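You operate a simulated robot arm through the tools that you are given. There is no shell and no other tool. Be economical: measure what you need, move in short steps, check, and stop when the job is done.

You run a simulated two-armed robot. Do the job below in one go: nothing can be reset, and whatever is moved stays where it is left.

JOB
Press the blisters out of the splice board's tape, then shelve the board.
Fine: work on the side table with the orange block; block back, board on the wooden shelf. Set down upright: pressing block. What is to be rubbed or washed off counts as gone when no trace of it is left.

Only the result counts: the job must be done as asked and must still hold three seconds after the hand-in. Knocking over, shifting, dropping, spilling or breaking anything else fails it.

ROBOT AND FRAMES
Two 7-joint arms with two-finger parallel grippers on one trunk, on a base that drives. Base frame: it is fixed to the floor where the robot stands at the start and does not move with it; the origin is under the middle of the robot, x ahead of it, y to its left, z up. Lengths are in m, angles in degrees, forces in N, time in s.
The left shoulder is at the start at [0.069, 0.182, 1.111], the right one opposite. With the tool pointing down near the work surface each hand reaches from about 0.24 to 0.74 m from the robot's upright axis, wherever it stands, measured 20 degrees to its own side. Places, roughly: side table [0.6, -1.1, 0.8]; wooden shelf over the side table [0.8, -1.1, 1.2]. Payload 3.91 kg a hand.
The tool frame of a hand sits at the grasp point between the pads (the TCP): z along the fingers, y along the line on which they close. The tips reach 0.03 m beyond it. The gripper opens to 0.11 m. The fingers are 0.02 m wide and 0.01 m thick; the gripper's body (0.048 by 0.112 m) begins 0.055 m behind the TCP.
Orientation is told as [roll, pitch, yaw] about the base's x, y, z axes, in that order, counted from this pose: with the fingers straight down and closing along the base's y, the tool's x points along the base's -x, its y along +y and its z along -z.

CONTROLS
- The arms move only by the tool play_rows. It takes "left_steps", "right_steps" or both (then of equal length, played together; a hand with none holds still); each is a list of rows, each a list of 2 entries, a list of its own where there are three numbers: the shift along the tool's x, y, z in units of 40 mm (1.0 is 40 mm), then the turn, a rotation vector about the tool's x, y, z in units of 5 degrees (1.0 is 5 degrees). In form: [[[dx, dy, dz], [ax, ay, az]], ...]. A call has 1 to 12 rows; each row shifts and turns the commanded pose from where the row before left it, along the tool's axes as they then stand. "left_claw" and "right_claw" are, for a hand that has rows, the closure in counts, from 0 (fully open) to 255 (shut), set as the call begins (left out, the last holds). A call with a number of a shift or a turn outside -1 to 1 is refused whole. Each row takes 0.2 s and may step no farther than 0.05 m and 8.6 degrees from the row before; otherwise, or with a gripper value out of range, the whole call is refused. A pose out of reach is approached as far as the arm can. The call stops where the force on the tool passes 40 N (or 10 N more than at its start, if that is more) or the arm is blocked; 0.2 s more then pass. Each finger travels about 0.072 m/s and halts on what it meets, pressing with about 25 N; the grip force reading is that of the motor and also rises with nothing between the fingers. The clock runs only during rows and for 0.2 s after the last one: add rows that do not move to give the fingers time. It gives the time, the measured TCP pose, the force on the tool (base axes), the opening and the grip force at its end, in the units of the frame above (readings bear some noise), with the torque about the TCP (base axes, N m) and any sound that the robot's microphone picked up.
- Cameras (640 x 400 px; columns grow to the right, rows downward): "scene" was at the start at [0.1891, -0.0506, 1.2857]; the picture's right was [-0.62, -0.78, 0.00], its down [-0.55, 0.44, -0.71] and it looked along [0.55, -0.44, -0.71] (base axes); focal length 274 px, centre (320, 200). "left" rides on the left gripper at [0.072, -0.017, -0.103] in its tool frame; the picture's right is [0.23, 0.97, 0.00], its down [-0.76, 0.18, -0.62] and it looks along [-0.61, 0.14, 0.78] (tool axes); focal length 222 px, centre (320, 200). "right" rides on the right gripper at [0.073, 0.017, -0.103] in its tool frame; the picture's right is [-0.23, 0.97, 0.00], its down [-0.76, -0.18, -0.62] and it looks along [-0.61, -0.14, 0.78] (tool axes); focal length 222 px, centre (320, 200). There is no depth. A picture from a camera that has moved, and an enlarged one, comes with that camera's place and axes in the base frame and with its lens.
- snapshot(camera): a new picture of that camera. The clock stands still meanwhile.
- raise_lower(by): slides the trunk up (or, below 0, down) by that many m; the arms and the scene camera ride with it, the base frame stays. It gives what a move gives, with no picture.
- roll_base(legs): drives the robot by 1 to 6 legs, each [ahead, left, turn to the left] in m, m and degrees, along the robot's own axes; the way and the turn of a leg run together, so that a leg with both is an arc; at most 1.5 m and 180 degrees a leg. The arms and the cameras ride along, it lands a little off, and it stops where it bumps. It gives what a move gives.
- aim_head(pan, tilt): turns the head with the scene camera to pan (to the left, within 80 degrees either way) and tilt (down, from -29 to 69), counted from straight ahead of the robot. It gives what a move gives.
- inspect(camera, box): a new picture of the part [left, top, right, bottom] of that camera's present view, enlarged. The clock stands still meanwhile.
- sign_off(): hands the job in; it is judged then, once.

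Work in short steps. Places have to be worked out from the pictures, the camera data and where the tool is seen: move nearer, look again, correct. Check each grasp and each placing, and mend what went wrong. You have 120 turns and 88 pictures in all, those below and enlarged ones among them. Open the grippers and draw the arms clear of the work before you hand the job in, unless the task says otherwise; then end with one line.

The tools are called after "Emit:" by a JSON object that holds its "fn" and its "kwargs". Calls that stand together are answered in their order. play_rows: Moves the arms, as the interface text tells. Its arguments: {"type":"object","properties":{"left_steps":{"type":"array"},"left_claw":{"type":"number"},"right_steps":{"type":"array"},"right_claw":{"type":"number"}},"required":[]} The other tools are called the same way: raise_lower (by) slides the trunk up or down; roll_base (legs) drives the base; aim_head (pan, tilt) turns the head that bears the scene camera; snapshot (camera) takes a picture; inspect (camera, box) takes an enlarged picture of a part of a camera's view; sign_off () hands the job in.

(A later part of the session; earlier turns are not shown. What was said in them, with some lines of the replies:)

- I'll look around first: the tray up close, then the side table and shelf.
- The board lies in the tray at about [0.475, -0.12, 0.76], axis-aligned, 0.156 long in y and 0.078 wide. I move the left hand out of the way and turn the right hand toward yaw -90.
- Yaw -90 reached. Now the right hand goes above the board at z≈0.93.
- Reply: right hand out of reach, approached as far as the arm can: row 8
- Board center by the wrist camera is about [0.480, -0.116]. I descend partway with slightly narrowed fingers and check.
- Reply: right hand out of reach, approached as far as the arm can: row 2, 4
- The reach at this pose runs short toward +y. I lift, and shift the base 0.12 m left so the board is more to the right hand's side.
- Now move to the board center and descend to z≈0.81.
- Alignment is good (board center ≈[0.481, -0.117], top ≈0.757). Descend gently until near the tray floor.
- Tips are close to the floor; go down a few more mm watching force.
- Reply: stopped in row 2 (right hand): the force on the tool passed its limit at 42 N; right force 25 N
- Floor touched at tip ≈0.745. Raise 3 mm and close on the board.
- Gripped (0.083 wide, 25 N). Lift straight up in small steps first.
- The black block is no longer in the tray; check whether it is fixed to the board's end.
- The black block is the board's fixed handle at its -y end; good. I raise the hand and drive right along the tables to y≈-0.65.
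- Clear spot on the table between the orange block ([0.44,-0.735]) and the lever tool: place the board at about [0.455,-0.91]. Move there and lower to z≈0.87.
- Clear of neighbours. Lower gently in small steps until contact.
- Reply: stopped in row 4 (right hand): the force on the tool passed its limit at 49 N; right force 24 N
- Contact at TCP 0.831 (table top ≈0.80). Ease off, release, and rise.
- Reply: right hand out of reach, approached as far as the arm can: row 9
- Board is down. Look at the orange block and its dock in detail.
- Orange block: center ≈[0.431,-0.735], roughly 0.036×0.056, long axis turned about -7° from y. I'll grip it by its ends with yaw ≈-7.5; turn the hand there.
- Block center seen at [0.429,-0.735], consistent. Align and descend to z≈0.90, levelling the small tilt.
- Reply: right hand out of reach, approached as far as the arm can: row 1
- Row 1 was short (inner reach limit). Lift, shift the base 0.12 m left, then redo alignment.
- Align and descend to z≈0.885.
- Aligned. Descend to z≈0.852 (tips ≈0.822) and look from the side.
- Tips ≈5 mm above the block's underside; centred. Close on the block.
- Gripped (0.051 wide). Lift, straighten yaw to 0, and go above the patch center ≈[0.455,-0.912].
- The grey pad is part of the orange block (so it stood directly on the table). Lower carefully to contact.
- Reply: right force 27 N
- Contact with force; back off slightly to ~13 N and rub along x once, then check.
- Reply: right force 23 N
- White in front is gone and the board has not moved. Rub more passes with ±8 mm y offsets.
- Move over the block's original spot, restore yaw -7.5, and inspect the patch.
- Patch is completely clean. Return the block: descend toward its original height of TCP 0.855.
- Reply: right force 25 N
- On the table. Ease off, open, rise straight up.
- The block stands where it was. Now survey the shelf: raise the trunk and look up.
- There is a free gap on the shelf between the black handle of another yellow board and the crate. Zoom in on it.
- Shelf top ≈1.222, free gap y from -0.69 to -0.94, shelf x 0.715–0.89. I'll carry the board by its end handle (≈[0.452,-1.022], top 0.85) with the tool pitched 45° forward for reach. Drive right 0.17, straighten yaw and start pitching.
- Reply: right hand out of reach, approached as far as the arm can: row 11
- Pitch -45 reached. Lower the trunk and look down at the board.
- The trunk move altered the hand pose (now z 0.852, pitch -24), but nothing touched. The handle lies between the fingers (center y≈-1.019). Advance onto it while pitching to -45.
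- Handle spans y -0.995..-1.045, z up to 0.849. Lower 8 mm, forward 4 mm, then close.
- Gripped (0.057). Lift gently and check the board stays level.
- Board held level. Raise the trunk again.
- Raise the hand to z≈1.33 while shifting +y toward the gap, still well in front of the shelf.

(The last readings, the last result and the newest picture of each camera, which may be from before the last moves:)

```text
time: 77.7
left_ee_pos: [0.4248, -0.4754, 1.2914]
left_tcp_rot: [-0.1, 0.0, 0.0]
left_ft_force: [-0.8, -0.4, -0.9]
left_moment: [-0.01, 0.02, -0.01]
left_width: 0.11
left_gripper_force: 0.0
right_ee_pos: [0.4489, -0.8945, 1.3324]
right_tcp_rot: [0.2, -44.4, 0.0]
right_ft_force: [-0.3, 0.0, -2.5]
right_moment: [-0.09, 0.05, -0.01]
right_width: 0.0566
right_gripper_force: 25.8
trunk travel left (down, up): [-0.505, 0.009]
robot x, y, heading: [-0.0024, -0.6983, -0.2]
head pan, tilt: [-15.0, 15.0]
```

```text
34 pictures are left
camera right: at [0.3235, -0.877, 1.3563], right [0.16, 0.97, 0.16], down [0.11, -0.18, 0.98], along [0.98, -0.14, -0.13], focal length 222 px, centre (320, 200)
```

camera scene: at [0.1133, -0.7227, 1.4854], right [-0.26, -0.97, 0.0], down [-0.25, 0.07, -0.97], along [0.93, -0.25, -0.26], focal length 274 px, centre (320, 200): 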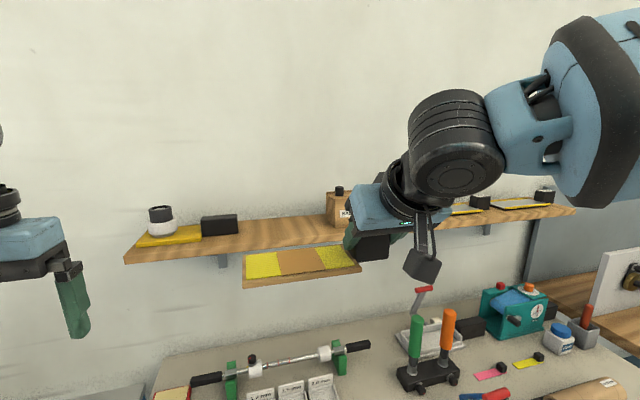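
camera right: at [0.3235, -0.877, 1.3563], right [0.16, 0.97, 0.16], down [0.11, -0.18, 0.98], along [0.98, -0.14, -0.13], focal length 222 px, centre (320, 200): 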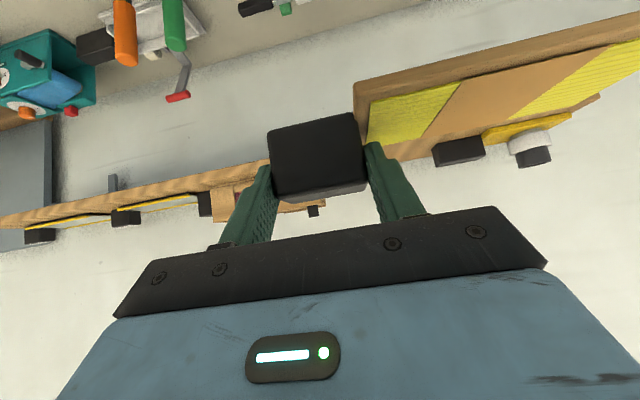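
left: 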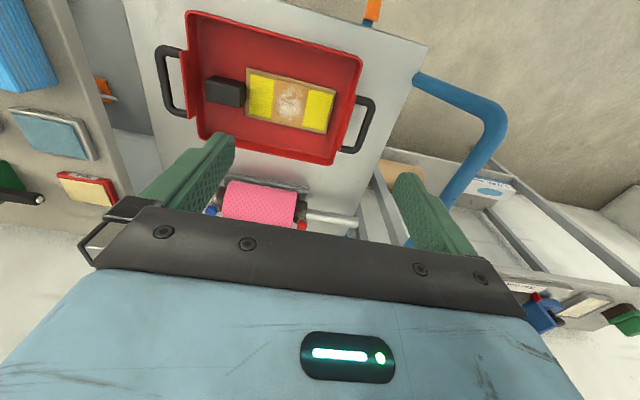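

Zoom on the gap from this viewpoint to refine positions.

Emit:
{"fn": "inspect", "kwargs": {"camera": "scene", "box": [190, 175, 370, 295]}}

```text
3.33 times, centred on (280, 235) of scene
camera zoom: at [0.1133, -0.7227, 1.4854], right [-0.26, -0.97, 0.0], down [-0.25, 0.07, -0.97], along [0.93, -0.25, -0.26], focal length 912 px, centre (453, 83)
```

zoom: 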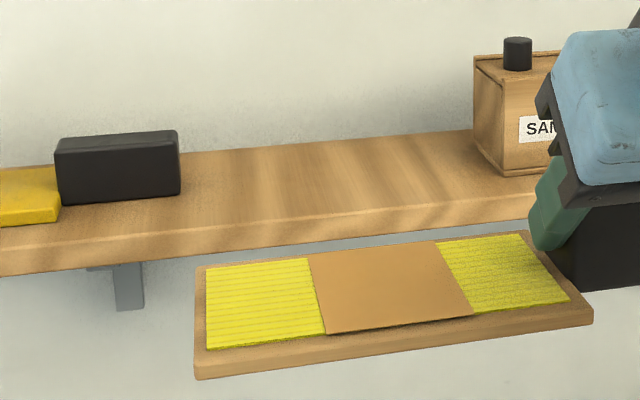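

Refined: left item ends at y -0.690 (x≥0.795), crate corner [0.763,-0.943], shelf front x≈0.718, top 1.222. Target TCP ≈[0.747,-0.885]. Advance to x≈0.69 at z 1.33 first.

Emit:
{"fn": "play_rows", "kwargs": {"right_steps": [[[-0.714, 0.04, 0.7], [0, 0, 0]], [[-0.714, 0.04, 0.7], [0, 0, 0]], [[-0.714, 0.04, 0.7], [0, 0, 0]], [[-0.714, 0.04, 0.7], [0, 0, 0]], [[-0.714, 0.04, 0.7], [0, 0, 0]], [[-0.714, 0.04, 0.7], [0, 0, 0]]]}}

Emit:
{"fn": "snapshot", "kwargs": {"camera": "scene"}}

```text
time: 79.1
left_ee_pos: [0.4236, -0.4759, 1.2916]
left_tcp_rot: [0.0, 0.0, -0.1]
left_ft_force: [0.4, 0.7, 0.4]
left_moment: [0.0, 0.03, -0.03]
left_width: 0.1102
left_gripper_force: 0.0
right_ee_pos: [0.6104, -0.8925, 1.3324]
right_tcp_rot: [0.1, -44.5, -0.2]
right_ft_force: [0.0, -0.2, -1.1]
right_moment: [-0.09, 0.02, 0.01]
right_width: 0.0568
right_gripper_force: 25.0
right hand out of reach, approached as far as the arm can: row 4, 5, 6
trunk travel left (down, up): [-0.505, 0.009]
robot x, y, heading: [-0.0003, -0.701, -0.2]
head pan, tilt: [-15.0, 15.0]
```

```text
32 pictures are left
camera scene: at [0.1133, -0.7226, 1.4855], right [-0.26, -0.97, 0.0], down [-0.25, 0.07, -0.97], along [0.93, -0.25, -0.26], focal length 274 px, centre (320, 200)
```

scene: 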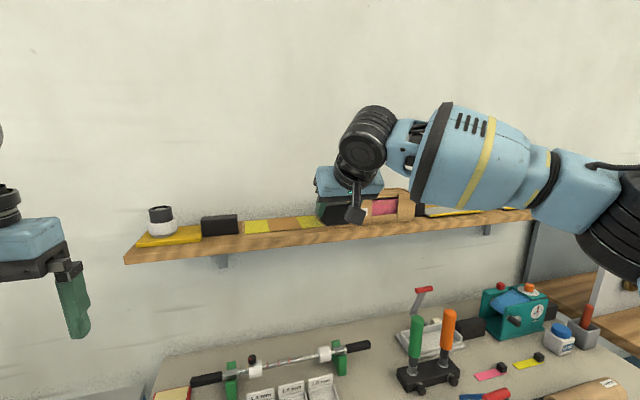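

Reach is limited in this configuration. Back off a little, shift the base 0.2 m left so the target is further on the right arm's side, and retry.

Emit:
{"fn": "play_rows", "kwargs": {"right_steps": [[[0.714, 0, -0.7], [0, 0, 0]], [[0.714, -0.5, -0.7], [0, 0, 0]], [[0.4, -0.9, -0.4], [0, 0, 0]], [[0, -1, 0], [0, 0, 0]], [[0, -1, 0], [0, 0, 0]]]}}

Emit:
{"fn": "roll_base", "kwargs": {"legs": [[0, 0.2, 0]]}}

```text
time: 80.3
left_ee_pos: [0.4231, -0.4766, 1.2923]
left_tcp_rot: [0.1, 0.1, -0.1]
left_ft_force: [0.0, 0.9, 1.4]
left_moment: [-0.01, -0.01, 0.02]
left_width: 0.1099
left_gripper_force: 0.1
right_ee_pos: [0.5065, -1.0305, 1.3316]
right_tcp_rot: [0.1, -44.4, -0.2]
right_ft_force: [0.2, 0.0, -0.7]
right_moment: [-0.06, 0.03, 0.0]
right_width: 0.0567
right_gripper_force: 24.7
trunk travel left (down, up): [-0.505, 0.009]
robot x, y, heading: [-0.0012, -0.6975, 0.2]
head pan, tilt: [-15.0, 15.0]
```

```text
time: 82.7
left_ee_pos: [0.4236, -0.275, 1.2915]
left_tcp_rot: [0.2, 0.0, 0.1]
left_ft_force: [0.6, 0.1, 0.0]
left_moment: [0.01, 0.02, 0.02]
left_width: 0.11
left_gripper_force: 0.0
right_ee_pos: [0.5075, -0.8282, 1.3315]
right_tcp_rot: [0.2, -44.3, -0.1]
right_ft_force: [0.7, 0.7, -2.2]
right_moment: [-0.09, 0.03, -0.02]
right_width: 0.0568
right_gripper_force: 25.3
trunk travel left (down, up): [-0.505, 0.009]
robot x, y, heading: [-0.0012, -0.4974, 0.1]
head pan, tilt: [-15.0, 15.0]
```

Retry: shift to y≈-0.885 and advance.

Emit:
{"fn": "play_rows", "kwargs": {"right_steps": [[[0, -0.72, 0], [0, 0, 0]], [[0, -0.7, 0], [0, 0, 0]], [[-0.714, 0, 0.7], [0, 0, 0]], [[-0.714, 0, 0.7], [0, 0, 0]], [[-0.714, 0, 0.7], [0, 0, 0]], [[-0.714, 0, 0.7], [0, 0, 0]]]}}

```text
time: 84.1
left_ee_pos: [0.4262, -0.2734, 1.2905]
left_tcp_rot: [0.0, 0.0, 0.1]
left_ft_force: [0.7, -0.2, 0.6]
left_moment: [-0.03, 0.0, -0.01]
left_width: 0.1098
left_gripper_force: 0.1
right_ee_pos: [0.6704, -0.884, 1.3303]
right_tcp_rot: [0.0, -44.3, -0.1]
right_ft_force: [0.6, -0.6, -0.5]
right_moment: [-0.06, 0.03, -0.02]
right_width: 0.0567
right_gripper_force: 25.0
trunk travel left (down, up): [-0.505, 0.009]
robot x, y, heading: [0.0009, -0.4996, -0.2]
head pan, tilt: [-15.0, 15.0]
```

Better reach now. Advance the remaining 0.076 m.

Emit:
{"fn": "play_rows", "kwargs": {"right_steps": [[[-0.68, 0, 0.67], [0, 0, 0]], [[-0.68, 0, 0.67], [0, 0, 0]]]}}

Emit:
{"fn": "aim_head", "kwargs": {"pan": -25, "tilt": 15}}

Emit:
{"fn": "snapshot", "kwargs": {"camera": "scene"}}

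```text
time: 84.7
left_ee_pos: [0.4233, -0.2752, 1.2924]
left_tcp_rot: [0.0, -0.1, 0.0]
left_ft_force: [-0.4, 0.6, 1.0]
left_moment: [0.01, -0.03, 0.0]
left_width: 0.1097
left_gripper_force: 0.1
right_ee_pos: [0.708, -0.8992, 1.3217]
right_tcp_rot: [0.0, -44.3, -0.1]
right_ft_force: [-1.1, 0.2, -1.1]
right_moment: [-0.07, 0.01, 0.01]
right_width: 0.0567
right_gripper_force: 24.9
right hand out of reach, approached as far as the arm can: row 1, 2
trunk travel left (down, up): [-0.505, 0.009]
robot x, y, heading: [0.0024, -0.4989, -0.3]
head pan, tilt: [-15.0, 15.0]
```

```text
time: 85.4
left_ee_pos: [0.4235, -0.2751, 1.2921]
left_tcp_rot: [0.0, 0.0, -0.1]
left_ft_force: [-0.8, -0.4, 0.5]
left_moment: [0.0, 0.04, -0.01]
left_width: 0.1098
left_gripper_force: 0.0
right_ee_pos: [0.7075, -0.8982, 1.3211]
right_tcp_rot: [0.1, -44.4, -0.1]
right_ft_force: [0.2, 0.9, -1.8]
right_moment: [-0.07, 0.0, 0.04]
right_width: 0.0567
right_gripper_force: 25.0
trunk travel left (down, up): [-0.505, 0.009]
robot x, y, heading: [-0.0007, -0.5016, -0.0]
head pan, tilt: [-25.0, 15.0]
```

```text
31 pictures are left
camera scene: at [0.1076, -0.5373, 1.4855], right [-0.42, -0.91, 0.0], down [-0.23, 0.11, -0.97], along [0.87, -0.41, -0.26], focal length 274 px, centre (320, 200)
```

scene: 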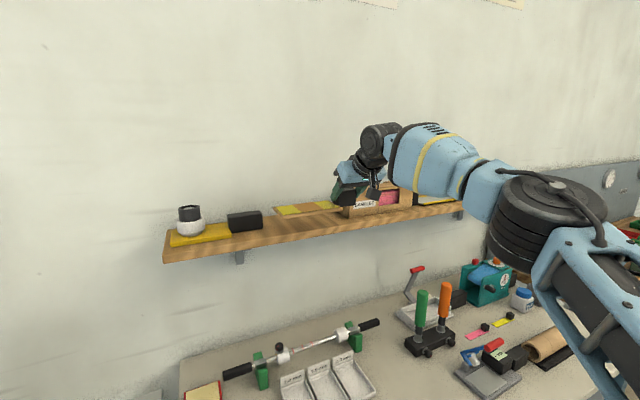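

Only ~4 cm short in x. Check how much room the base has ahead, by looking down in front.

Emit:
{"fn": "aim_head", "kwargs": {"pan": 0, "tilt": 69}}

Emit:
{"fn": "snapshot", "kwargs": {"camera": "scene"}}

```text
time: 86.6
left_ee_pos: [0.424, -0.2746, 1.2917]
left_tcp_rot: [0.1, 0.0, 0.0]
left_ft_force: [0.3, 0.4, 1.3]
left_moment: [0.0, 0.01, -0.01]
left_width: 0.1098
left_gripper_force: 0.0
right_ee_pos: [0.7079, -0.8991, 1.3202]
right_tcp_rot: [0.1, -44.3, -0.1]
right_ft_force: [-0.5, -0.5, -1.8]
right_moment: [-0.06, 0.01, 0.01]
right_width: 0.0568
right_gripper_force: 24.5
trunk travel left (down, up): [-0.505, 0.009]
robot x, y, heading: [-0.0022, -0.4971, -0.2]
head pan, tilt: [0.0, 68.8]
```

```text
30 pictures are left
camera scene: at [0.0795, -0.4981, 1.4098], right [0.0, -1.0, 0.0], down [-0.93, 0.0, -0.36], along [0.36, 0.0, -0.93], focal length 274 px, centre (320, 200)
```

scene: 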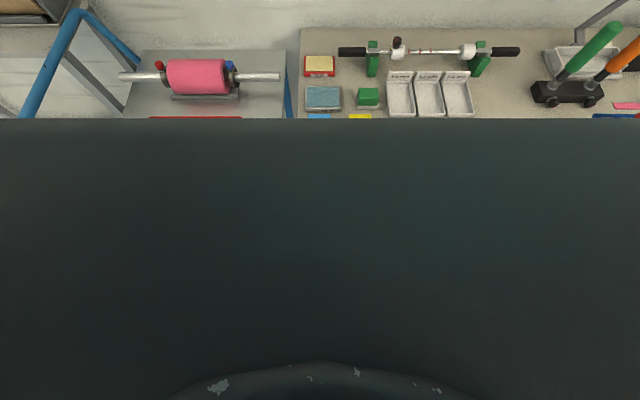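

View blocked by the torso, so no blind forward driving. Instead try a base position 0.1 m further right and a lower approach height.

Emit:
{"fn": "play_rows", "kwargs": {"right_steps": [[[0.714, 0, -0.7], [0, 0, 0]], [[0.714, 0, -0.7], [0, 0, 0]], [[0.714, 0, -0.7], [0, 0, 0]], [[0, -1, 0], [0, 0, 0]], [[0, -1, 0], [0, 0, 0]]]}}

Emit:
{"fn": "roll_base", "kwargs": {"legs": [[0, -0.1, 0]]}}

Emit:
{"fn": "raise_lower", "kwargs": {"by": 0.009}}

```text
time: 87.8
left_ee_pos: [0.4241, -0.2754, 1.2922]
left_tcp_rot: [0.1, 0.0, -0.1]
left_ft_force: [0.9, -0.2, -0.1]
left_moment: [-0.01, -0.02, -0.02]
left_width: 0.11
left_gripper_force: 0.0
right_ee_pos: [0.5875, -0.9781, 1.3205]
right_tcp_rot: [0.2, -44.4, -0.2]
right_ft_force: [-0.6, -0.1, -1.5]
right_moment: [-0.04, -0.03, -0.01]
right_width: 0.057
right_gripper_force: 25.1
trunk travel left (down, up): [-0.505, 0.009]
robot x, y, heading: [-0.0002, -0.4959, 0.0]
head pan, tilt: [0.0, 68.8]
```

```text
time: 89.3
left_ee_pos: [0.4243, -0.3735, 1.2918]
left_tcp_rot: [0.0, 0.1, 0.1]
left_ft_force: [0.4, 0.4, -0.2]
left_moment: [-0.01, 0.01, 0.0]
left_width: 0.11
left_gripper_force: 0.1
right_ee_pos: [0.5882, -1.0759, 1.3222]
right_tcp_rot: [0.1, -44.3, 0.0]
right_ft_force: [-0.8, -0.3, -1.8]
right_moment: [-0.06, 0.03, 0.04]
right_width: 0.0566
right_gripper_force: 24.4
trunk travel left (down, up): [-0.505, 0.009]
robot x, y, heading: [0.0007, -0.5991, -0.3]
head pan, tilt: [0.0, 68.8]
```

```text
time: 89.9
left_ee_pos: [0.4238, -0.3742, 1.3012]
left_tcp_rot: [0.1, 0.1, 0.1]
left_ft_force: [-0.5, -0.1, 0.6]
left_moment: [0.0, 0.03, -0.03]
left_width: 0.1102
left_gripper_force: 0.0
right_ee_pos: [0.5879, -1.076, 1.3297]
right_tcp_rot: [0.1, -44.3, 0.0]
right_ft_force: [0.1, -0.4, -1.1]
right_moment: [-0.07, 0.0, -0.02]
right_width: 0.0566
right_gripper_force: 25.3
trunk travel left (down, up): [-0.514, 0.0]
robot x, y, heading: [-0.0013, -0.5997, -0.1]
head pan, tilt: [0.0, 68.8]
```

Go to y≈-0.885 and z≈1.285, in front of the shelf, then advance.

Emit:
{"fn": "play_rows", "kwargs": {"right_steps": [[[0.16, 0.955, 0.16], [0, 0, 0]], [[0.16, 0.955, 0.16], [0, 0, 0]], [[0.16, 0.955, 0.16], [0, 0, 0]], [[0.16, 0.955, 0.16], [0, 0, 0]], [[0.16, 0.955, 0.16], [0, 0, 0]]]}}

Emit:
{"fn": "play_rows", "kwargs": {"right_steps": [[[-0.5, 0, 0.49], [0, 0, 0]], [[-0.5, 0, 0.49], [0, 0, 0]], [[-0.5, 0, 0.49], [0, 0, 0]]]}}

```text
time: 91.1
left_ee_pos: [0.425, -0.3722, 1.3006]
left_tcp_rot: [0.0, 0.0, 0.0]
left_ft_force: [-0.9, 0.1, 0.1]
left_moment: [0.01, 0.0, 0.02]
left_width: 0.1101
left_gripper_force: 0.1
right_ee_pos: [0.5889, -0.8831, 1.2857]
right_tcp_rot: [0.1, -44.3, 0.0]
right_ft_force: [-0.7, 1.2, -0.1]
right_moment: [-0.08, 0.04, 0.01]
right_width: 0.0566
right_gripper_force: 24.6
trunk travel left (down, up): [-0.514, 0.0]
robot x, y, heading: [-0.0006, -0.5983, -0.2]
head pan, tilt: [0.0, 68.8]
```

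```text
time: 91.9
left_ee_pos: [0.4252, -0.3753, 1.299]
left_tcp_rot: [0.1, 0.2, 0.2]
left_ft_force: [0.8, -0.3, -0.6]
left_moment: [-0.04, 0.07, -0.01]
left_width: 0.1101
left_gripper_force: 0.1
right_ee_pos: [0.674, -0.887, 1.2838]
right_tcp_rot: [0.0, -44.2, -0.1]
right_ft_force: [0.8, 0.4, -1.3]
right_moment: [-0.03, 0.05, 0.02]
right_width: 0.0568
right_gripper_force: 25.0
trunk travel left (down, up): [-0.514, 0.0]
robot x, y, heading: [0.0014, -0.5972, -0.2]
head pan, tilt: [0.0, 68.8]
```

No limit yet. View from the side before passing over the shelf edge.

Emit:
{"fn": "aim_head", "kwargs": {"pan": -20, "tilt": 15}}

Emit:
{"fn": "inspect", "kwargs": {"camera": "scene", "box": [200, 150, 440, 300]}}

```text
time: 93.2
left_ee_pos: [0.4235, -0.3733, 1.2999]
left_tcp_rot: [-0.1, -0.1, 0.1]
left_ft_force: [0.1, -0.6, 0.2]
left_moment: [-0.01, -0.03, 0.02]
left_width: 0.11
left_gripper_force: 0.2
right_ee_pos: [0.6722, -0.8852, 1.2865]
right_tcp_rot: [0.0, -44.4, 0.0]
right_ft_force: [0.2, -0.7, -1.5]
right_moment: [-0.09, -0.05, 0.01]
right_width: 0.0563
right_gripper_force: 24.5
trunk travel left (down, up): [-0.514, 0.0]
robot x, y, heading: [0.0011, -0.5984, 0.2]
head pan, tilt: [-20.0, 15.0]
```

```text
2.67 times, centred on (320, 225) of scene
camera zoom: at [0.097, -0.6297, 1.4936], right [-0.34, -0.94, 0.0], down [-0.24, 0.09, -0.97], along [0.91, -0.33, -0.26], focal length 730 px, centre (320, 133)
```

zoom: 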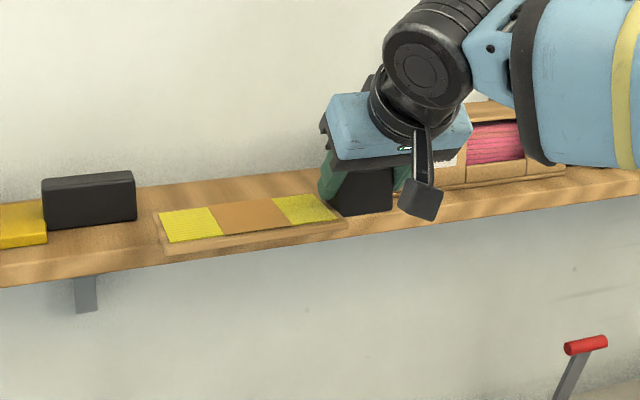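

Board is above shelf level with clear margins. Advance the last 0.075 m.

Emit:
{"fn": "play_rows", "kwargs": {"right_steps": [[[-0.5, 0, 0.49], [0, 0, 0]], [[-0.5, 0, 0.49], [0, 0, 0]], [[-0.34, 0, 0.33], [0, 0, 0]]]}}

Emit:
{"fn": "inspect", "kwargs": {"camera": "scene", "box": [200, 150, 440, 300]}}

Emit:
{"fn": "snapshot", "kwargs": {"camera": "right"}}

```text
time: 94.0
left_ee_pos: [0.4216, -0.3725, 1.3004]
left_tcp_rot: [0.0, -0.1, 0.1]
left_ft_force: [0.0, -0.7, 0.3]
left_moment: [0.01, 0.0, 0.01]
left_width: 0.1099
left_gripper_force: 0.1
right_ee_pos: [0.6993, -0.8995, 1.2681]
right_tcp_rot: [0.0, -44.5, -0.1]
right_ft_force: [-0.8, -0.3, -1.9]
right_moment: [-0.09, 0.03, 0.0]
right_width: 0.0566
right_gripper_force: 25.9
right hand out of reach, approached as far as the arm can: row 1, 2, 3
trunk travel left (down, up): [-0.514, 0.0]
robot x, y, heading: [-0.0009, -0.6009, -0.0]
head pan, tilt: [-20.0, 15.0]
```

```text
2.67 times, centred on (320, 225) of scene
camera zoom: at [0.0961, -0.6296, 1.4938], right [-0.34, -0.94, 0.0], down [-0.24, 0.09, -0.97], along [0.91, -0.33, -0.26], focal length 730 px, centre (320, 133)
```

zoom: 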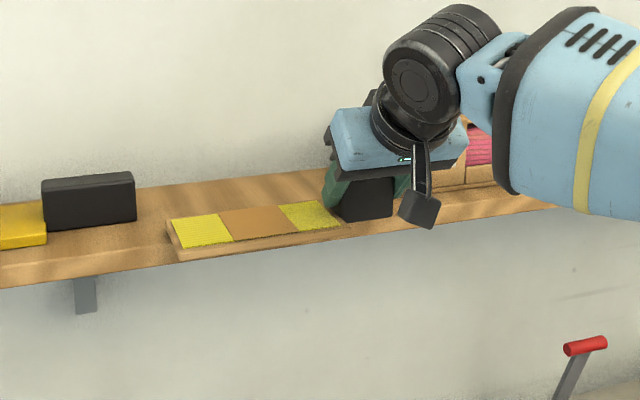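

```text
27 pictures are left
camera right: at [0.5749, -0.8826, 1.2912], right [0.16, 0.97, 0.16], down [0.11, -0.18, 0.98], along [0.98, -0.14, -0.13], focal length 222 px, centre (320, 200)
```

right: 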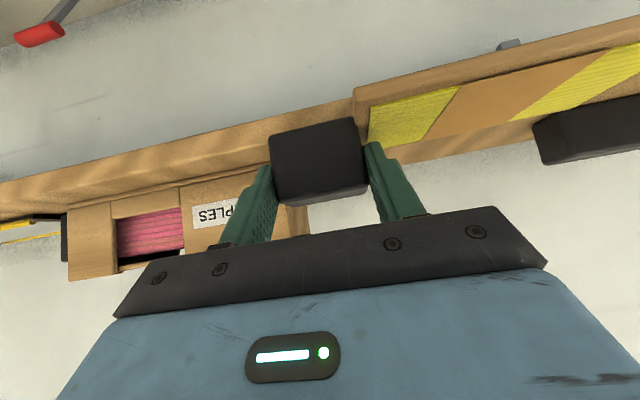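

Still short (x 0.699). Retract, then rotate the base ~20° left (with 3 cm back-off for clearance) so the right shoulder comes forward.

Emit:
{"fn": "play_rows", "kwargs": {"right_steps": [[[-0.7, 0, -0.7], [0, 0, 0]], [[0.7, 0, -0.7], [0, 0, 0]], [[0.7, 0, -0.7], [0, 0, 0]], [[0.7, 0, -0.7], [0, 0, 0]], [[0.7, -0.5, -0.7], [0, 0, 0]], [[0.7, -0.5, -0.7], [0, 0, 0]], [[0.35, -0.9, -0.35], [0, 0, 0]], [[0, -1, 0], [0, 0, 0]]]}}

Emit:
{"fn": "roll_base", "kwargs": {"legs": [[-0.03, -0.08, 0], [0, 0, 20]]}}

```text
time: 95.8
left_ee_pos: [0.4231, -0.3747, 1.3017]
left_tcp_rot: [0.1, 0.1, 0.1]
left_ft_force: [-0.6, -0.3, 0.1]
left_moment: [-0.01, -0.01, -0.02]
left_width: 0.1101
left_gripper_force: 0.1
right_ee_pos: [0.4771, -1.0408, 1.3013]
right_tcp_rot: [0.1, -44.2, 0.0]
right_ft_force: [0.7, -0.9, -1.3]
right_moment: [-0.06, 0.03, 0.02]
right_width: 0.0568
right_gripper_force: 24.7
right hand out of reach, approached as far as the arm can: row 1
trunk travel left (down, up): [-0.514, 0.0]
robot x, y, heading: [0.0002, -0.5952, -0.0]
head pan, tilt: [-20.0, 15.0]
```

```text
time: 98.2
left_ee_pos: [0.292, -0.3214, 1.3002]
left_tcp_rot: [0.0, 0.0, 20.0]
left_ft_force: [0.7, 0.5, -0.4]
left_moment: [0.01, -0.02, -0.01]
left_width: 0.1097
left_gripper_force: 0.0
right_ee_pos: [0.5697, -0.9298, 1.3016]
right_tcp_rot: [0.0, -44.4, 20.0]
right_ft_force: [-0.6, 0.5, -1.2]
right_moment: [-0.11, -0.02, 0.01]
right_width: 0.0569
right_gripper_force: 25.1
trunk travel left (down, up): [-0.514, 0.0]
robot x, y, heading: [-0.0294, -0.6739, 19.9]
head pan, tilt: [-20.0, 15.0]
```

Now yaw the hand back by 20° about vertical, keeping the board level.

Emit:
{"fn": "play_rows", "kwargs": {"right_steps": [[[0, 0, 0], [0.7, 0, 0.714]], [[0, 0, 0], [0.7, 0, 0.714]], [[0, 0, 0], [0.7, 0, 0.714]], [[0, 0, 0], [0.7, 0, 0.714]]]}}

```text
time: 99.2
left_ee_pos: [0.2913, -0.3221, 1.3004]
left_tcp_rot: [0.1, 0.0, 19.9]
left_ft_force: [0.1, -0.2, -0.6]
left_moment: [-0.03, 0.01, 0.02]
left_width: 0.11
left_gripper_force: 0.0
right_ee_pos: [0.5704, -0.9292, 1.3014]
right_tcp_rot: [0.0, -44.4, -0.1]
right_ft_force: [0.2, -1.0, -1.2]
right_moment: [-0.07, 0.04, 0.04]
right_width: 0.0569
right_gripper_force: 25.0
trunk travel left (down, up): [-0.514, 0.0]
robot x, y, heading: [-0.0306, -0.6797, 20.0]
head pan, tilt: [-20.0, 15.0]
```

Shift to y -0.885 and advance to x≈0.67.

Emit:
{"fn": "play_rows", "kwargs": {"right_steps": [[[0, 0.55, 0], [0, 0, 0]], [[0, 0.55, 0], [0, 0, 0]], [[-0.6, 0, 0.59], [0, 0, 0]], [[-0.6, 0, 0.59], [0, 0, 0]], [[-0.6, 0, 0.59], [0, 0, 0]]]}}

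Emit:
{"fn": "play_rows", "kwargs": {"right_steps": [[[-0.45, 0, 0.44], [0, 0, 0]], [[-0.45, 0, 0.44], [0, 0, 0]]]}}

```text
time: 100.4
left_ee_pos: [0.2935, -0.321, 1.2999]
left_tcp_rot: [0.0, 0.1, 20.1]
left_ft_force: [-0.2, -0.3, -0.3]
left_moment: [0.02, 0.05, 0.0]
left_width: 0.11
left_gripper_force: 0.1
right_ee_pos: [0.6729, -0.8849, 1.2992]
right_tcp_rot: [0.1, -44.2, 0.1]
right_ft_force: [-0.7, -0.4, -1.7]
right_moment: [-0.07, 0.02, 0.03]
right_width: 0.0567
right_gripper_force: 25.2
trunk travel left (down, up): [-0.514, 0.0]
robot x, y, heading: [-0.0293, -0.6791, 19.9]
head pan, tilt: [-20.0, 15.0]
```

```text
time: 101.0
left_ee_pos: [0.2935, -0.3219, 1.2999]
left_tcp_rot: [0.0, 0.0, 20.0]
left_ft_force: [0.8, 0.1, 0.3]
left_moment: [-0.03, 0.0, 0.02]
left_width: 0.11
left_gripper_force: 0.1
right_ee_pos: [0.7229, -0.8839, 1.2997]
right_tcp_rot: [0.0, -44.3, 0.0]
right_ft_force: [0.7, 0.2, -1.2]
right_moment: [-0.08, 0.03, -0.01]
right_width: 0.0568
right_gripper_force: 25.5
trunk travel left (down, up): [-0.514, 0.0]
robot x, y, heading: [-0.0319, -0.6786, 19.9]
head pan, tilt: [-20.0, 15.0]
```

Reach works now. Advance the last 2.7 cm and look.

Emit:
{"fn": "play_rows", "kwargs": {"right_steps": [[[-0.48, 0, 0.47], [0, 0, 0]]]}}

Emit:
{"fn": "aim_head", "kwargs": {"pan": -38, "tilt": 12}}

Emit:
{"fn": "inspect", "kwargs": {"camera": "scene", "box": [200, 150, 440, 300]}}

Emit:
{"fn": "snapshot", "kwargs": {"camera": "right"}}

```text
time: 101.4
left_ee_pos: [0.2939, -0.3218, 1.2988]
left_tcp_rot: [0.0, 0.1, 20.0]
left_ft_force: [0.0, 0.2, -0.4]
left_moment: [0.01, 0.02, 0.01]
left_width: 0.1099
left_gripper_force: 0.1
right_ee_pos: [0.7521, -0.8848, 1.2987]
right_tcp_rot: [0.0, -44.3, 0.2]
right_ft_force: [0.2, 0.7, -1.6]
right_moment: [-0.09, 0.01, -0.03]
right_width: 0.0568
right_gripper_force: 25.0
trunk travel left (down, up): [-0.514, 0.0]
robot x, y, heading: [-0.0293, -0.6779, 20.0]
head pan, tilt: [-20.0, 15.0]
```

```text
time: 102.2
left_ee_pos: [0.292, -0.3224, 1.2994]
left_tcp_rot: [0.0, 0.0, 20.1]
left_ft_force: [0.8, -0.5, -0.1]
left_moment: [0.0, -0.01, -0.01]
left_width: 0.1101
left_gripper_force: 0.0
right_ee_pos: [0.7473, -0.8858, 1.3001]
right_tcp_rot: [0.1, -44.5, -0.1]
right_ft_force: [-0.4, 0.5, -1.0]
right_moment: [-0.06, 0.03, 0.01]
right_width: 0.0568
right_gripper_force: 24.7
trunk travel left (down, up): [-0.514, 0.0]
robot x, y, heading: [-0.028, -0.6768, 19.9]
head pan, tilt: [-38.0, 12.0]
```

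```text
2.67 times, centred on (320, 225) of scene
camera zoom: at [0.0671, -0.7035, 1.4986], right [-0.31, -0.95, 0.0], down [-0.2, 0.06, -0.98], along [0.93, -0.3, -0.21], focal length 730 px, centre (320, 133)
```

zoom: 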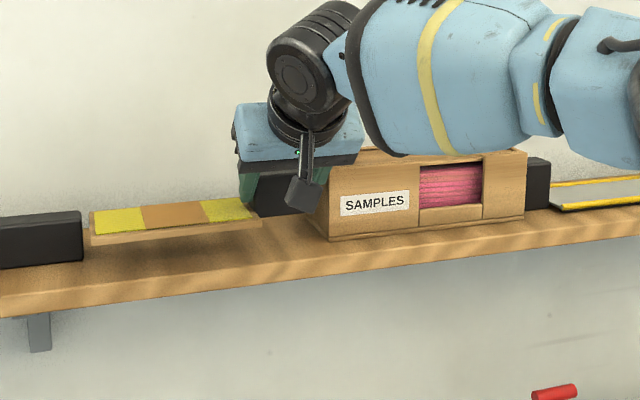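

```text
25 pictures are left
camera right: at [0.6237, -0.8684, 1.3246], right [0.16, 0.97, 0.16], down [0.11, -0.18, 0.98], along [0.98, -0.14, -0.13], focal length 222 px, centre (320, 200)
```

right: 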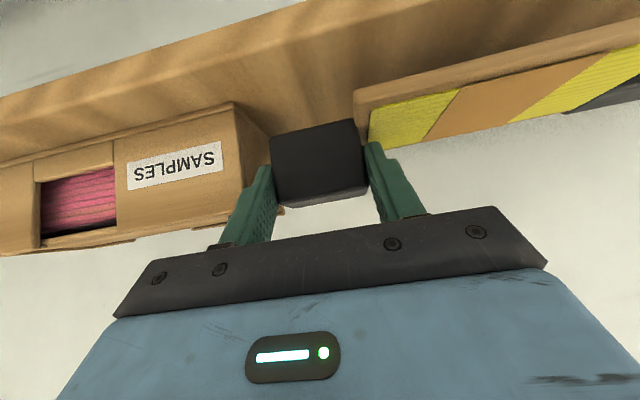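

Margins look good on both sides. Lower 2.4 cm, then creep to contact.

Emit:
{"fn": "play_rows", "kwargs": {"right_steps": [[[0.2, 0, 0.22], [0, 0, 0]], [[0.2, 0, 0.22], [0, 0, 0]]]}}

Emit:
{"fn": "inspect", "kwargs": {"camera": "scene", "box": [190, 190, 350, 290]}}

```text
time: 102.8
left_ee_pos: [0.2934, -0.3223, 1.2997]
left_tcp_rot: [0.1, 0.0, 20.0]
left_ft_force: [0.5, -0.1, -0.4]
left_moment: [-0.03, 0.0, 0.0]
left_width: 0.1103
left_gripper_force: 0.1
right_ee_pos: [0.75, -0.8847, 1.2763]
right_tcp_rot: [0.0, -44.3, 0.0]
right_ft_force: [0.6, -0.3, -1.6]
right_moment: [-0.05, 0.02, -0.02]
right_width: 0.0567
right_gripper_force: 24.9
trunk travel left (down, up): [-0.514, 0.0]
robot x, y, heading: [-0.0294, -0.68, 19.7]
head pan, tilt: [-38.0, 12.0]
```

```text
4.00 times, centred on (270, 240) of scene
camera zoom: at [0.0676, -0.7035, 1.4985], right [-0.31, -0.95, 0.0], down [-0.2, 0.06, -0.98], along [0.93, -0.3, -0.21], focal length 1095 px, centre (520, 40)
```

zoom: 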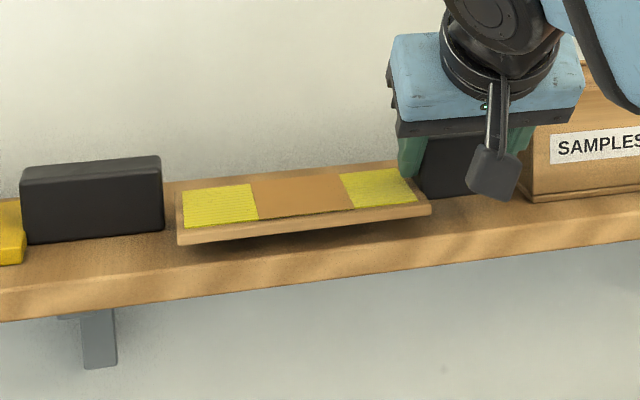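

Good. Creep down to contact in 2 mm steps.

Emit:
{"fn": "play_rows", "kwargs": {"right_steps": [[[0.035, 0, 0.036], [0, 0, 0]], [[0.035, 0, 0.036], [0, 0, 0]], [[0.035, 0, 0.036], [0, 0, 0]], [[0.035, 0, 0.036], [0, 0, 0]]]}}

Emit:
{"fn": "play_rows", "kwargs": {"right_steps": [[[0.02, 0, 0.02], [0, 0, 0]], [[0.02, 0, 0.02], [0, 0, 0]]]}}

```text
time: 103.8
left_ee_pos: [0.2912, -0.3218, 1.3011]
left_tcp_rot: [0.1, 0.0, 20.0]
left_ft_force: [0.2, -0.3, 0.0]
left_moment: [-0.03, 0.01, -0.01]
left_width: 0.11
left_gripper_force: 0.1
right_ee_pos: [0.7481, -0.8853, 1.2689]
right_tcp_rot: [0.1, -44.4, -0.1]
right_ft_force: [0.3, -0.5, -1.3]
right_moment: [-0.08, 0.02, -0.01]
right_width: 0.0566
right_gripper_force: 25.2
trunk travel left (down, up): [-0.514, 0.0]
robot x, y, heading: [-0.0354, -0.6743, 19.9]
head pan, tilt: [-38.0, 12.0]
```

```text
time: 104.4
left_ee_pos: [0.292, -0.3219, 1.3008]
left_tcp_rot: [0.0, 0.1, 20.0]
left_ft_force: [-0.9, 0.5, 0.2]
left_moment: [0.02, 0.01, -0.03]
left_width: 0.1102
left_gripper_force: 0.0
right_ee_pos: [0.7485, -0.8857, 1.267]
right_tcp_rot: [0.1, -44.4, -0.1]
right_ft_force: [0.1, -0.8, -0.8]
right_moment: [-0.06, 0.05, 0.03]
right_width: 0.0567
right_gripper_force: 24.8
trunk travel left (down, up): [-0.514, 0.0]
robot x, y, heading: [-0.0304, -0.6725, 19.9]
head pan, tilt: [-38.0, 12.0]
```

Emit:
{"fn": "play_rows", "kwargs": {"right_steps": [[[0.025, 0, 0.025], [0, 0, 0]], [[0.025, 0, 0.025], [0, 0, 0]]]}}

Emit:
{"fn": "play_rows", "kwargs": {"right_steps": [[[0.025, 0, 0.025], [0, 0, 0]]]}}

```text
time: 105.0
left_ee_pos: [0.2931, -0.3227, 1.3006]
left_tcp_rot: [0.1, 0.0, 20.0]
left_ft_force: [0.2, 0.7, -0.1]
left_moment: [0.0, 0.0, 0.0]
left_width: 0.1101
left_gripper_force: 0.1
right_ee_pos: [0.7486, -0.8853, 1.2633]
right_tcp_rot: [0.2, -44.4, -0.1]
right_ft_force: [-0.3, 0.0, -1.8]
right_moment: [-0.13, 0.05, -0.02]
right_width: 0.0564
right_gripper_force: 24.9
trunk travel left (down, up): [-0.514, 0.0]
robot x, y, heading: [-0.0338, -0.68, 19.7]
head pan, tilt: [-38.0, 12.0]
```

```text
time: 105.4
left_ee_pos: [0.2924, -0.3213, 1.3009]
left_tcp_rot: [0.1, 0.0, 19.9]
left_ft_force: [-0.1, 0.1, 0.1]
left_moment: [-0.01, 0.01, 0.03]
left_width: 0.1103
left_gripper_force: 0.0
right_ee_pos: [0.7486, -0.885, 1.2618]
right_tcp_rot: [0.1, -44.5, 0.0]
right_ft_force: [-0.7, -0.1, -1.3]
right_moment: [-0.11, 0.03, 0.0]
right_width: 0.0567
right_gripper_force: 25.2
trunk travel left (down, up): [-0.514, 0.0]
robot x, y, heading: [-0.0312, -0.6807, 20.1]
head pan, tilt: [-38.0, 12.0]
```

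Emit:
{"fn": "play_rows", "kwargs": {"right_steps": [[[0.025, 0, 0.025], [0, 0, 0]], [[0.025, 0, 0.025], [0, 0, 0]]]}}

Emit:
{"fn": "inspect", "kwargs": {"camera": "scene", "box": [200, 195, 340, 275]}}

```text
time: 106.0
left_ee_pos: [0.2915, -0.3232, 1.3013]
left_tcp_rot: [0.0, 0.0, 20.0]
left_ft_force: [0.3, 0.2, -0.4]
left_moment: [0.0, 0.0, 0.0]
left_width: 0.1099
left_gripper_force: 0.1
right_ee_pos: [0.7493, -0.8851, 1.2623]
right_tcp_rot: [0.2, -44.5, 0.0]
right_ft_force: [-0.6, -0.9, 1.1]
right_moment: [0.44, 0.1, 0.07]
right_width: 0.0568
right_gripper_force: 25.2
trunk travel left (down, up): [-0.514, 0.0]
robot x, y, heading: [-0.0314, -0.6794, 19.9]
head pan, tilt: [-38.0, 12.0]
```

```text
4.57 times, centred on (270, 235) of scene
camera zoom: at [0.0669, -0.7036, 1.4986], right [-0.31, -0.95, 0.0], down [-0.2, 0.06, -0.98], along [0.93, -0.3, -0.21], focal length 1251 px, centre (549, 40)
```

zoom: 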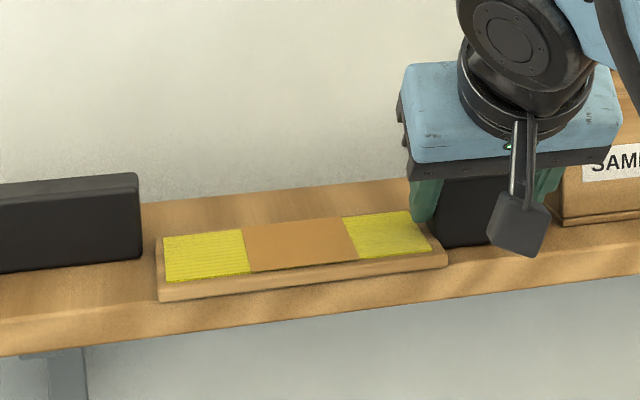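

The far end is touching first (moment change). Lower a bit more.

Emit:
{"fn": "play_rows", "kwargs": {"right_steps": [[[0.02, 0, 0.02], [0, 0, 0]]]}}

Emit:
{"fn": "play_rows", "kwargs": {"right_steps": [[[0.02, 0, 0.02], [0, 0, 0]]]}}

```text
time: 106.4
left_ee_pos: [0.2911, -0.3223, 1.302]
left_tcp_rot: [-0.1, 0.0, 20.0]
left_ft_force: [0.7, -0.2, -0.4]
left_moment: [0.02, 0.02, 0.02]
left_width: 0.1098
left_gripper_force: 0.1
right_ee_pos: [0.7484, -0.8851, 1.2601]
right_tcp_rot: [0.2, -44.5, -0.1]
right_ft_force: [1.2, -0.6, 5.1]
right_moment: [0.6, 0.06, -0.13]
right_width: 0.0566
right_gripper_force: 24.7
trunk travel left (down, up): [-0.514, 0.0]
robot x, y, heading: [-0.0303, -0.6768, 19.5]
head pan, tilt: [-38.0, 12.0]
```

```text
time: 106.8
left_ee_pos: [0.2914, -0.3228, 1.3007]
left_tcp_rot: [-0.1, -0.1, 20.0]
left_ft_force: [0.3, 0.9, -0.4]
left_moment: [0.03, 0.01, -0.01]
left_width: 0.11
left_gripper_force: 0.0
right_ee_pos: [0.7488, -0.8857, 1.2611]
right_tcp_rot: [0.1, -44.6, -0.1]
right_ft_force: [2.1, -0.1, 8.8]
right_moment: [0.38, 0.13, -0.14]
right_width: 0.0565
right_gripper_force: 24.6
trunk travel left (down, up): [-0.514, 0.0]
robot x, y, heading: [-0.032, -0.6768, 20.0]
head pan, tilt: [-38.0, 12.0]
```

Both ends are now resting. Open just enough (to ~0.072 m) to release without touching the crate.

Emit:
{"fn": "play_rows", "kwargs": {"right_steps": [[[0, 0, 0], [0, 0, 0]], [[0, 0, 0], [0, 0, 0]], [[0, 0, 0], [0, 0, 0]]], "right_claw": 90}}

Emit:
{"fn": "inspect", "kwargs": {"camera": "scene", "box": [200, 195, 340, 275]}}

Emit:
{"fn": "snapshot", "kwargs": {"camera": "right"}}

```text
time: 107.6
left_ee_pos: [0.2909, -0.3219, 1.2998]
left_tcp_rot: [0.0, 0.0, 20.0]
left_ft_force: [0.7, 0.5, -0.6]
left_moment: [0.05, 0.0, 0.0]
left_width: 0.1101
left_gripper_force: 0.1
right_ee_pos: [0.7485, -0.8858, 1.258]
right_tcp_rot: [0.0, -44.3, 0.1]
right_ft_force: [0.7, 0.0, 0.2]
right_moment: [-0.06, 0.04, 0.01]
right_width: 0.0711
right_gripper_force: 0.1
trunk travel left (down, up): [-0.514, 0.0]
robot x, y, heading: [-0.0293, -0.6766, 19.7]
head pan, tilt: [-38.0, 12.0]
```

```text
4.57 times, centred on (270, 235) of scene
camera zoom: at [0.0674, -0.7034, 1.4985], right [-0.31, -0.95, 0.0], down [-0.2, 0.06, -0.98], along [0.93, -0.3, -0.21], focal length 1251 px, centre (549, 40)
```

zoom: 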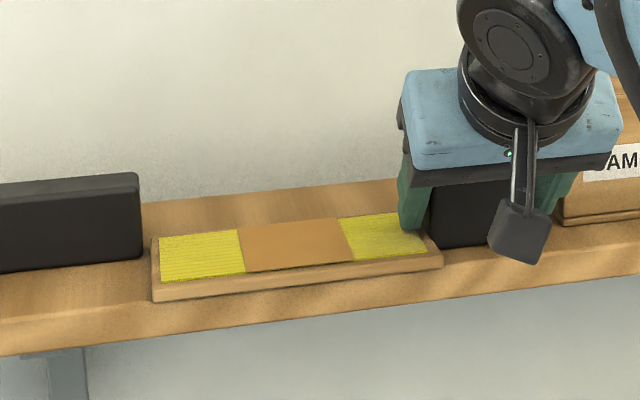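

```text
21 pictures are left
camera right: at [0.6241, -0.8679, 1.281], right [0.16, 0.97, 0.16], down [0.11, -0.18, 0.98], along [0.98, -0.14, -0.14], focal length 222 px, centre (320, 200)
```

right: 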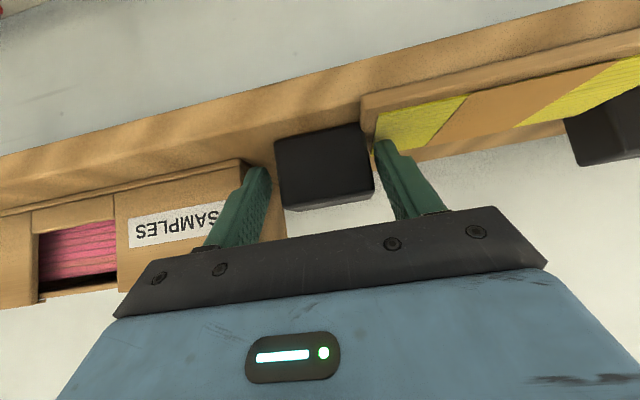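

Released and resting flat. Nudge +y 3 mm to center the fingers, then back out along the finger axis.

Emit:
{"fn": "play_rows", "kwargs": {"right_steps": [[[0, 0.06, -0.05], [0, 0, 0]], [[0, 0, -0.3], [0, 0, 0]], [[0, 0, -0.5], [0, 0, 0]], [[0, 0, -0.8], [0, 0, 0]], [[0, 0, -0.8], [0, 0, 0]], [[0.5, 0, -0.7], [0, 0, 0]], [[0.7, 0, -0.7], [0, 0, 0]], [[0.7, 0, -0.7], [0, 0, 0]], [[0.7, 0, -0.7], [0, 0, 0]]]}}

Emit:
{"fn": "inspect", "kwargs": {"camera": "scene", "box": [180, 170, 400, 300]}}

Emit:
{"fn": "snapshot", "kwargs": {"camera": "right"}}

```text
time: 109.6
left_ee_pos: [0.2896, -0.3224, 1.3019]
left_tcp_rot: [0.0, -0.1, 19.9]
left_ft_force: [-0.5, 1.0, 0.2]
left_moment: [0.01, -0.01, 0.0]
left_width: 0.1099
left_gripper_force: 0.0
right_ee_pos: [0.5254, -0.8845, 1.3356]
right_tcp_rot: [0.2, -44.5, -0.1]
right_ft_force: [1.0, 0.1, -0.7]
right_moment: [0.0, 0.0, -0.02]
right_width: 0.0712
right_gripper_force: 0.0
trunk travel left (down, up): [-0.514, 0.0]
robot x, y, heading: [-0.0295, -0.6814, 19.9]
head pan, tilt: [-38.0, 12.0]
```

```text
2.91 times, centred on (290, 235) of scene
camera zoom: at [0.0656, -0.7039, 1.4987], right [-0.31, -0.95, 0.0], down [-0.2, 0.06, -0.98], along [0.93, -0.3, -0.21], focal length 796 px, centre (407, 98)
```

zoom: 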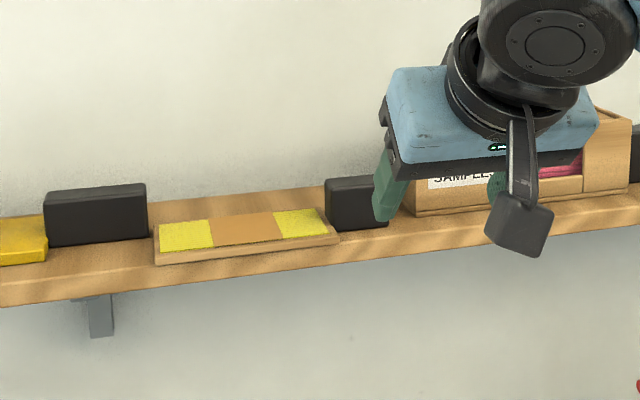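

```text
19 pictures are left
camera right: at [0.4006, -0.8665, 1.3598], right [0.16, 0.97, 0.16], down [0.11, -0.18, 0.98], along [0.98, -0.14, -0.13], focal length 222 px, centre (320, 200)
```

right: 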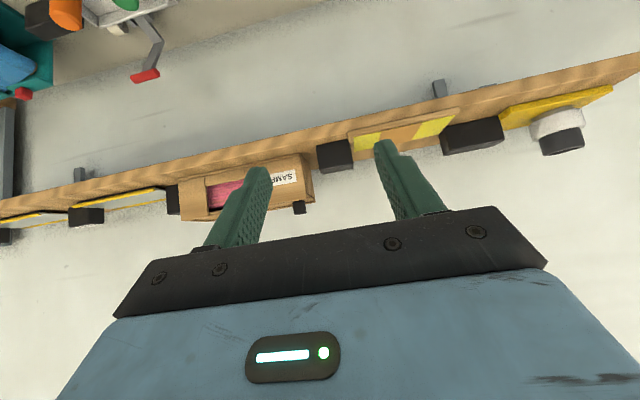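

The board rests flat in the gap, untouched neighbours. Open the gripper fully, then a last look at the table.

Emit:
{"fn": "play_rows", "kwargs": {"right_steps": [[[0.5, 0, -0.5], [0, 0, 0]], [[0, 0, 0], [0, 0, 0]], [[0, 0, 0], [0, 0, 0]]], "right_claw": 0}}

Emit:
{"fn": "aim_head", "kwargs": {"pan": -30, "tilt": 42}}

Emit:
{"fn": "snapshot", "kwargs": {"camera": "scene"}}

```text
time: 110.4
left_ee_pos: [0.2918, -0.3221, 1.3009]
left_tcp_rot: [0.0, -0.1, 19.9]
left_ft_force: [-0.4, 0.2, -0.5]
left_moment: [-0.02, 0.0, -0.02]
left_width: 0.11
left_gripper_force: 0.1
right_ee_pos: [0.4997, -0.8824, 1.3357]
right_tcp_rot: [0.1, -44.4, 0.1]
right_ft_force: [-0.1, -0.1, 0.6]
right_moment: [0.01, 0.03, -0.02]
right_width: 0.11
right_gripper_force: 0.1
trunk travel left (down, up): [-0.514, 0.0]
robot x, y, heading: [-0.0315, -0.6752, 19.9]
head pan, tilt: [-38.0, 12.0]
```

```text
time: 111.4
left_ee_pos: [0.2916, -0.3226, 1.3002]
left_tcp_rot: [0.1, 0.0, 20.0]
left_ft_force: [-0.5, 0.8, -0.2]
left_moment: [-0.02, 0.0, 0.02]
left_width: 0.1099
left_gripper_force: 0.0
right_ee_pos: [0.4982, -0.8825, 1.3362]
right_tcp_rot: [0.1, -44.4, 0.0]
right_ft_force: [0.0, 0.4, -0.8]
right_moment: [0.0, 0.01, -0.03]
right_width: 0.1103
right_gripper_force: 0.1
trunk travel left (down, up): [-0.514, 0.0]
robot x, y, heading: [-0.03, -0.677, 20.0]
head pan, tilt: [-30.0, 42.0]
```

```text
18 pictures are left
camera scene: at [0.061, -0.6891, 1.4512], right [-0.18, -0.98, 0.0], down [-0.66, 0.12, -0.74], along [0.73, -0.13, -0.67], focal length 274 px, centre (320, 200)
```

scene: 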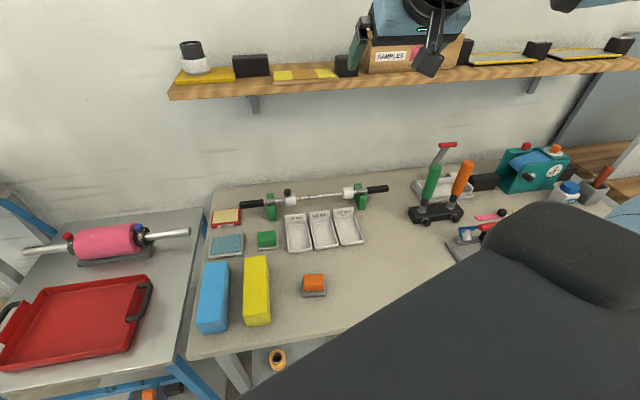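

Everything is in order: the block is back upright, the board is on the shelf and the arms are clear. Handing in.

Emit:
{"fn": "sign_off", "kwargs": {}}

```text
The job is handed in.
```

The blisters are pressed out of the tape with no trace left. The orange block is back upright in its original place on the side table, and the board lies flat on the wooden shelf.
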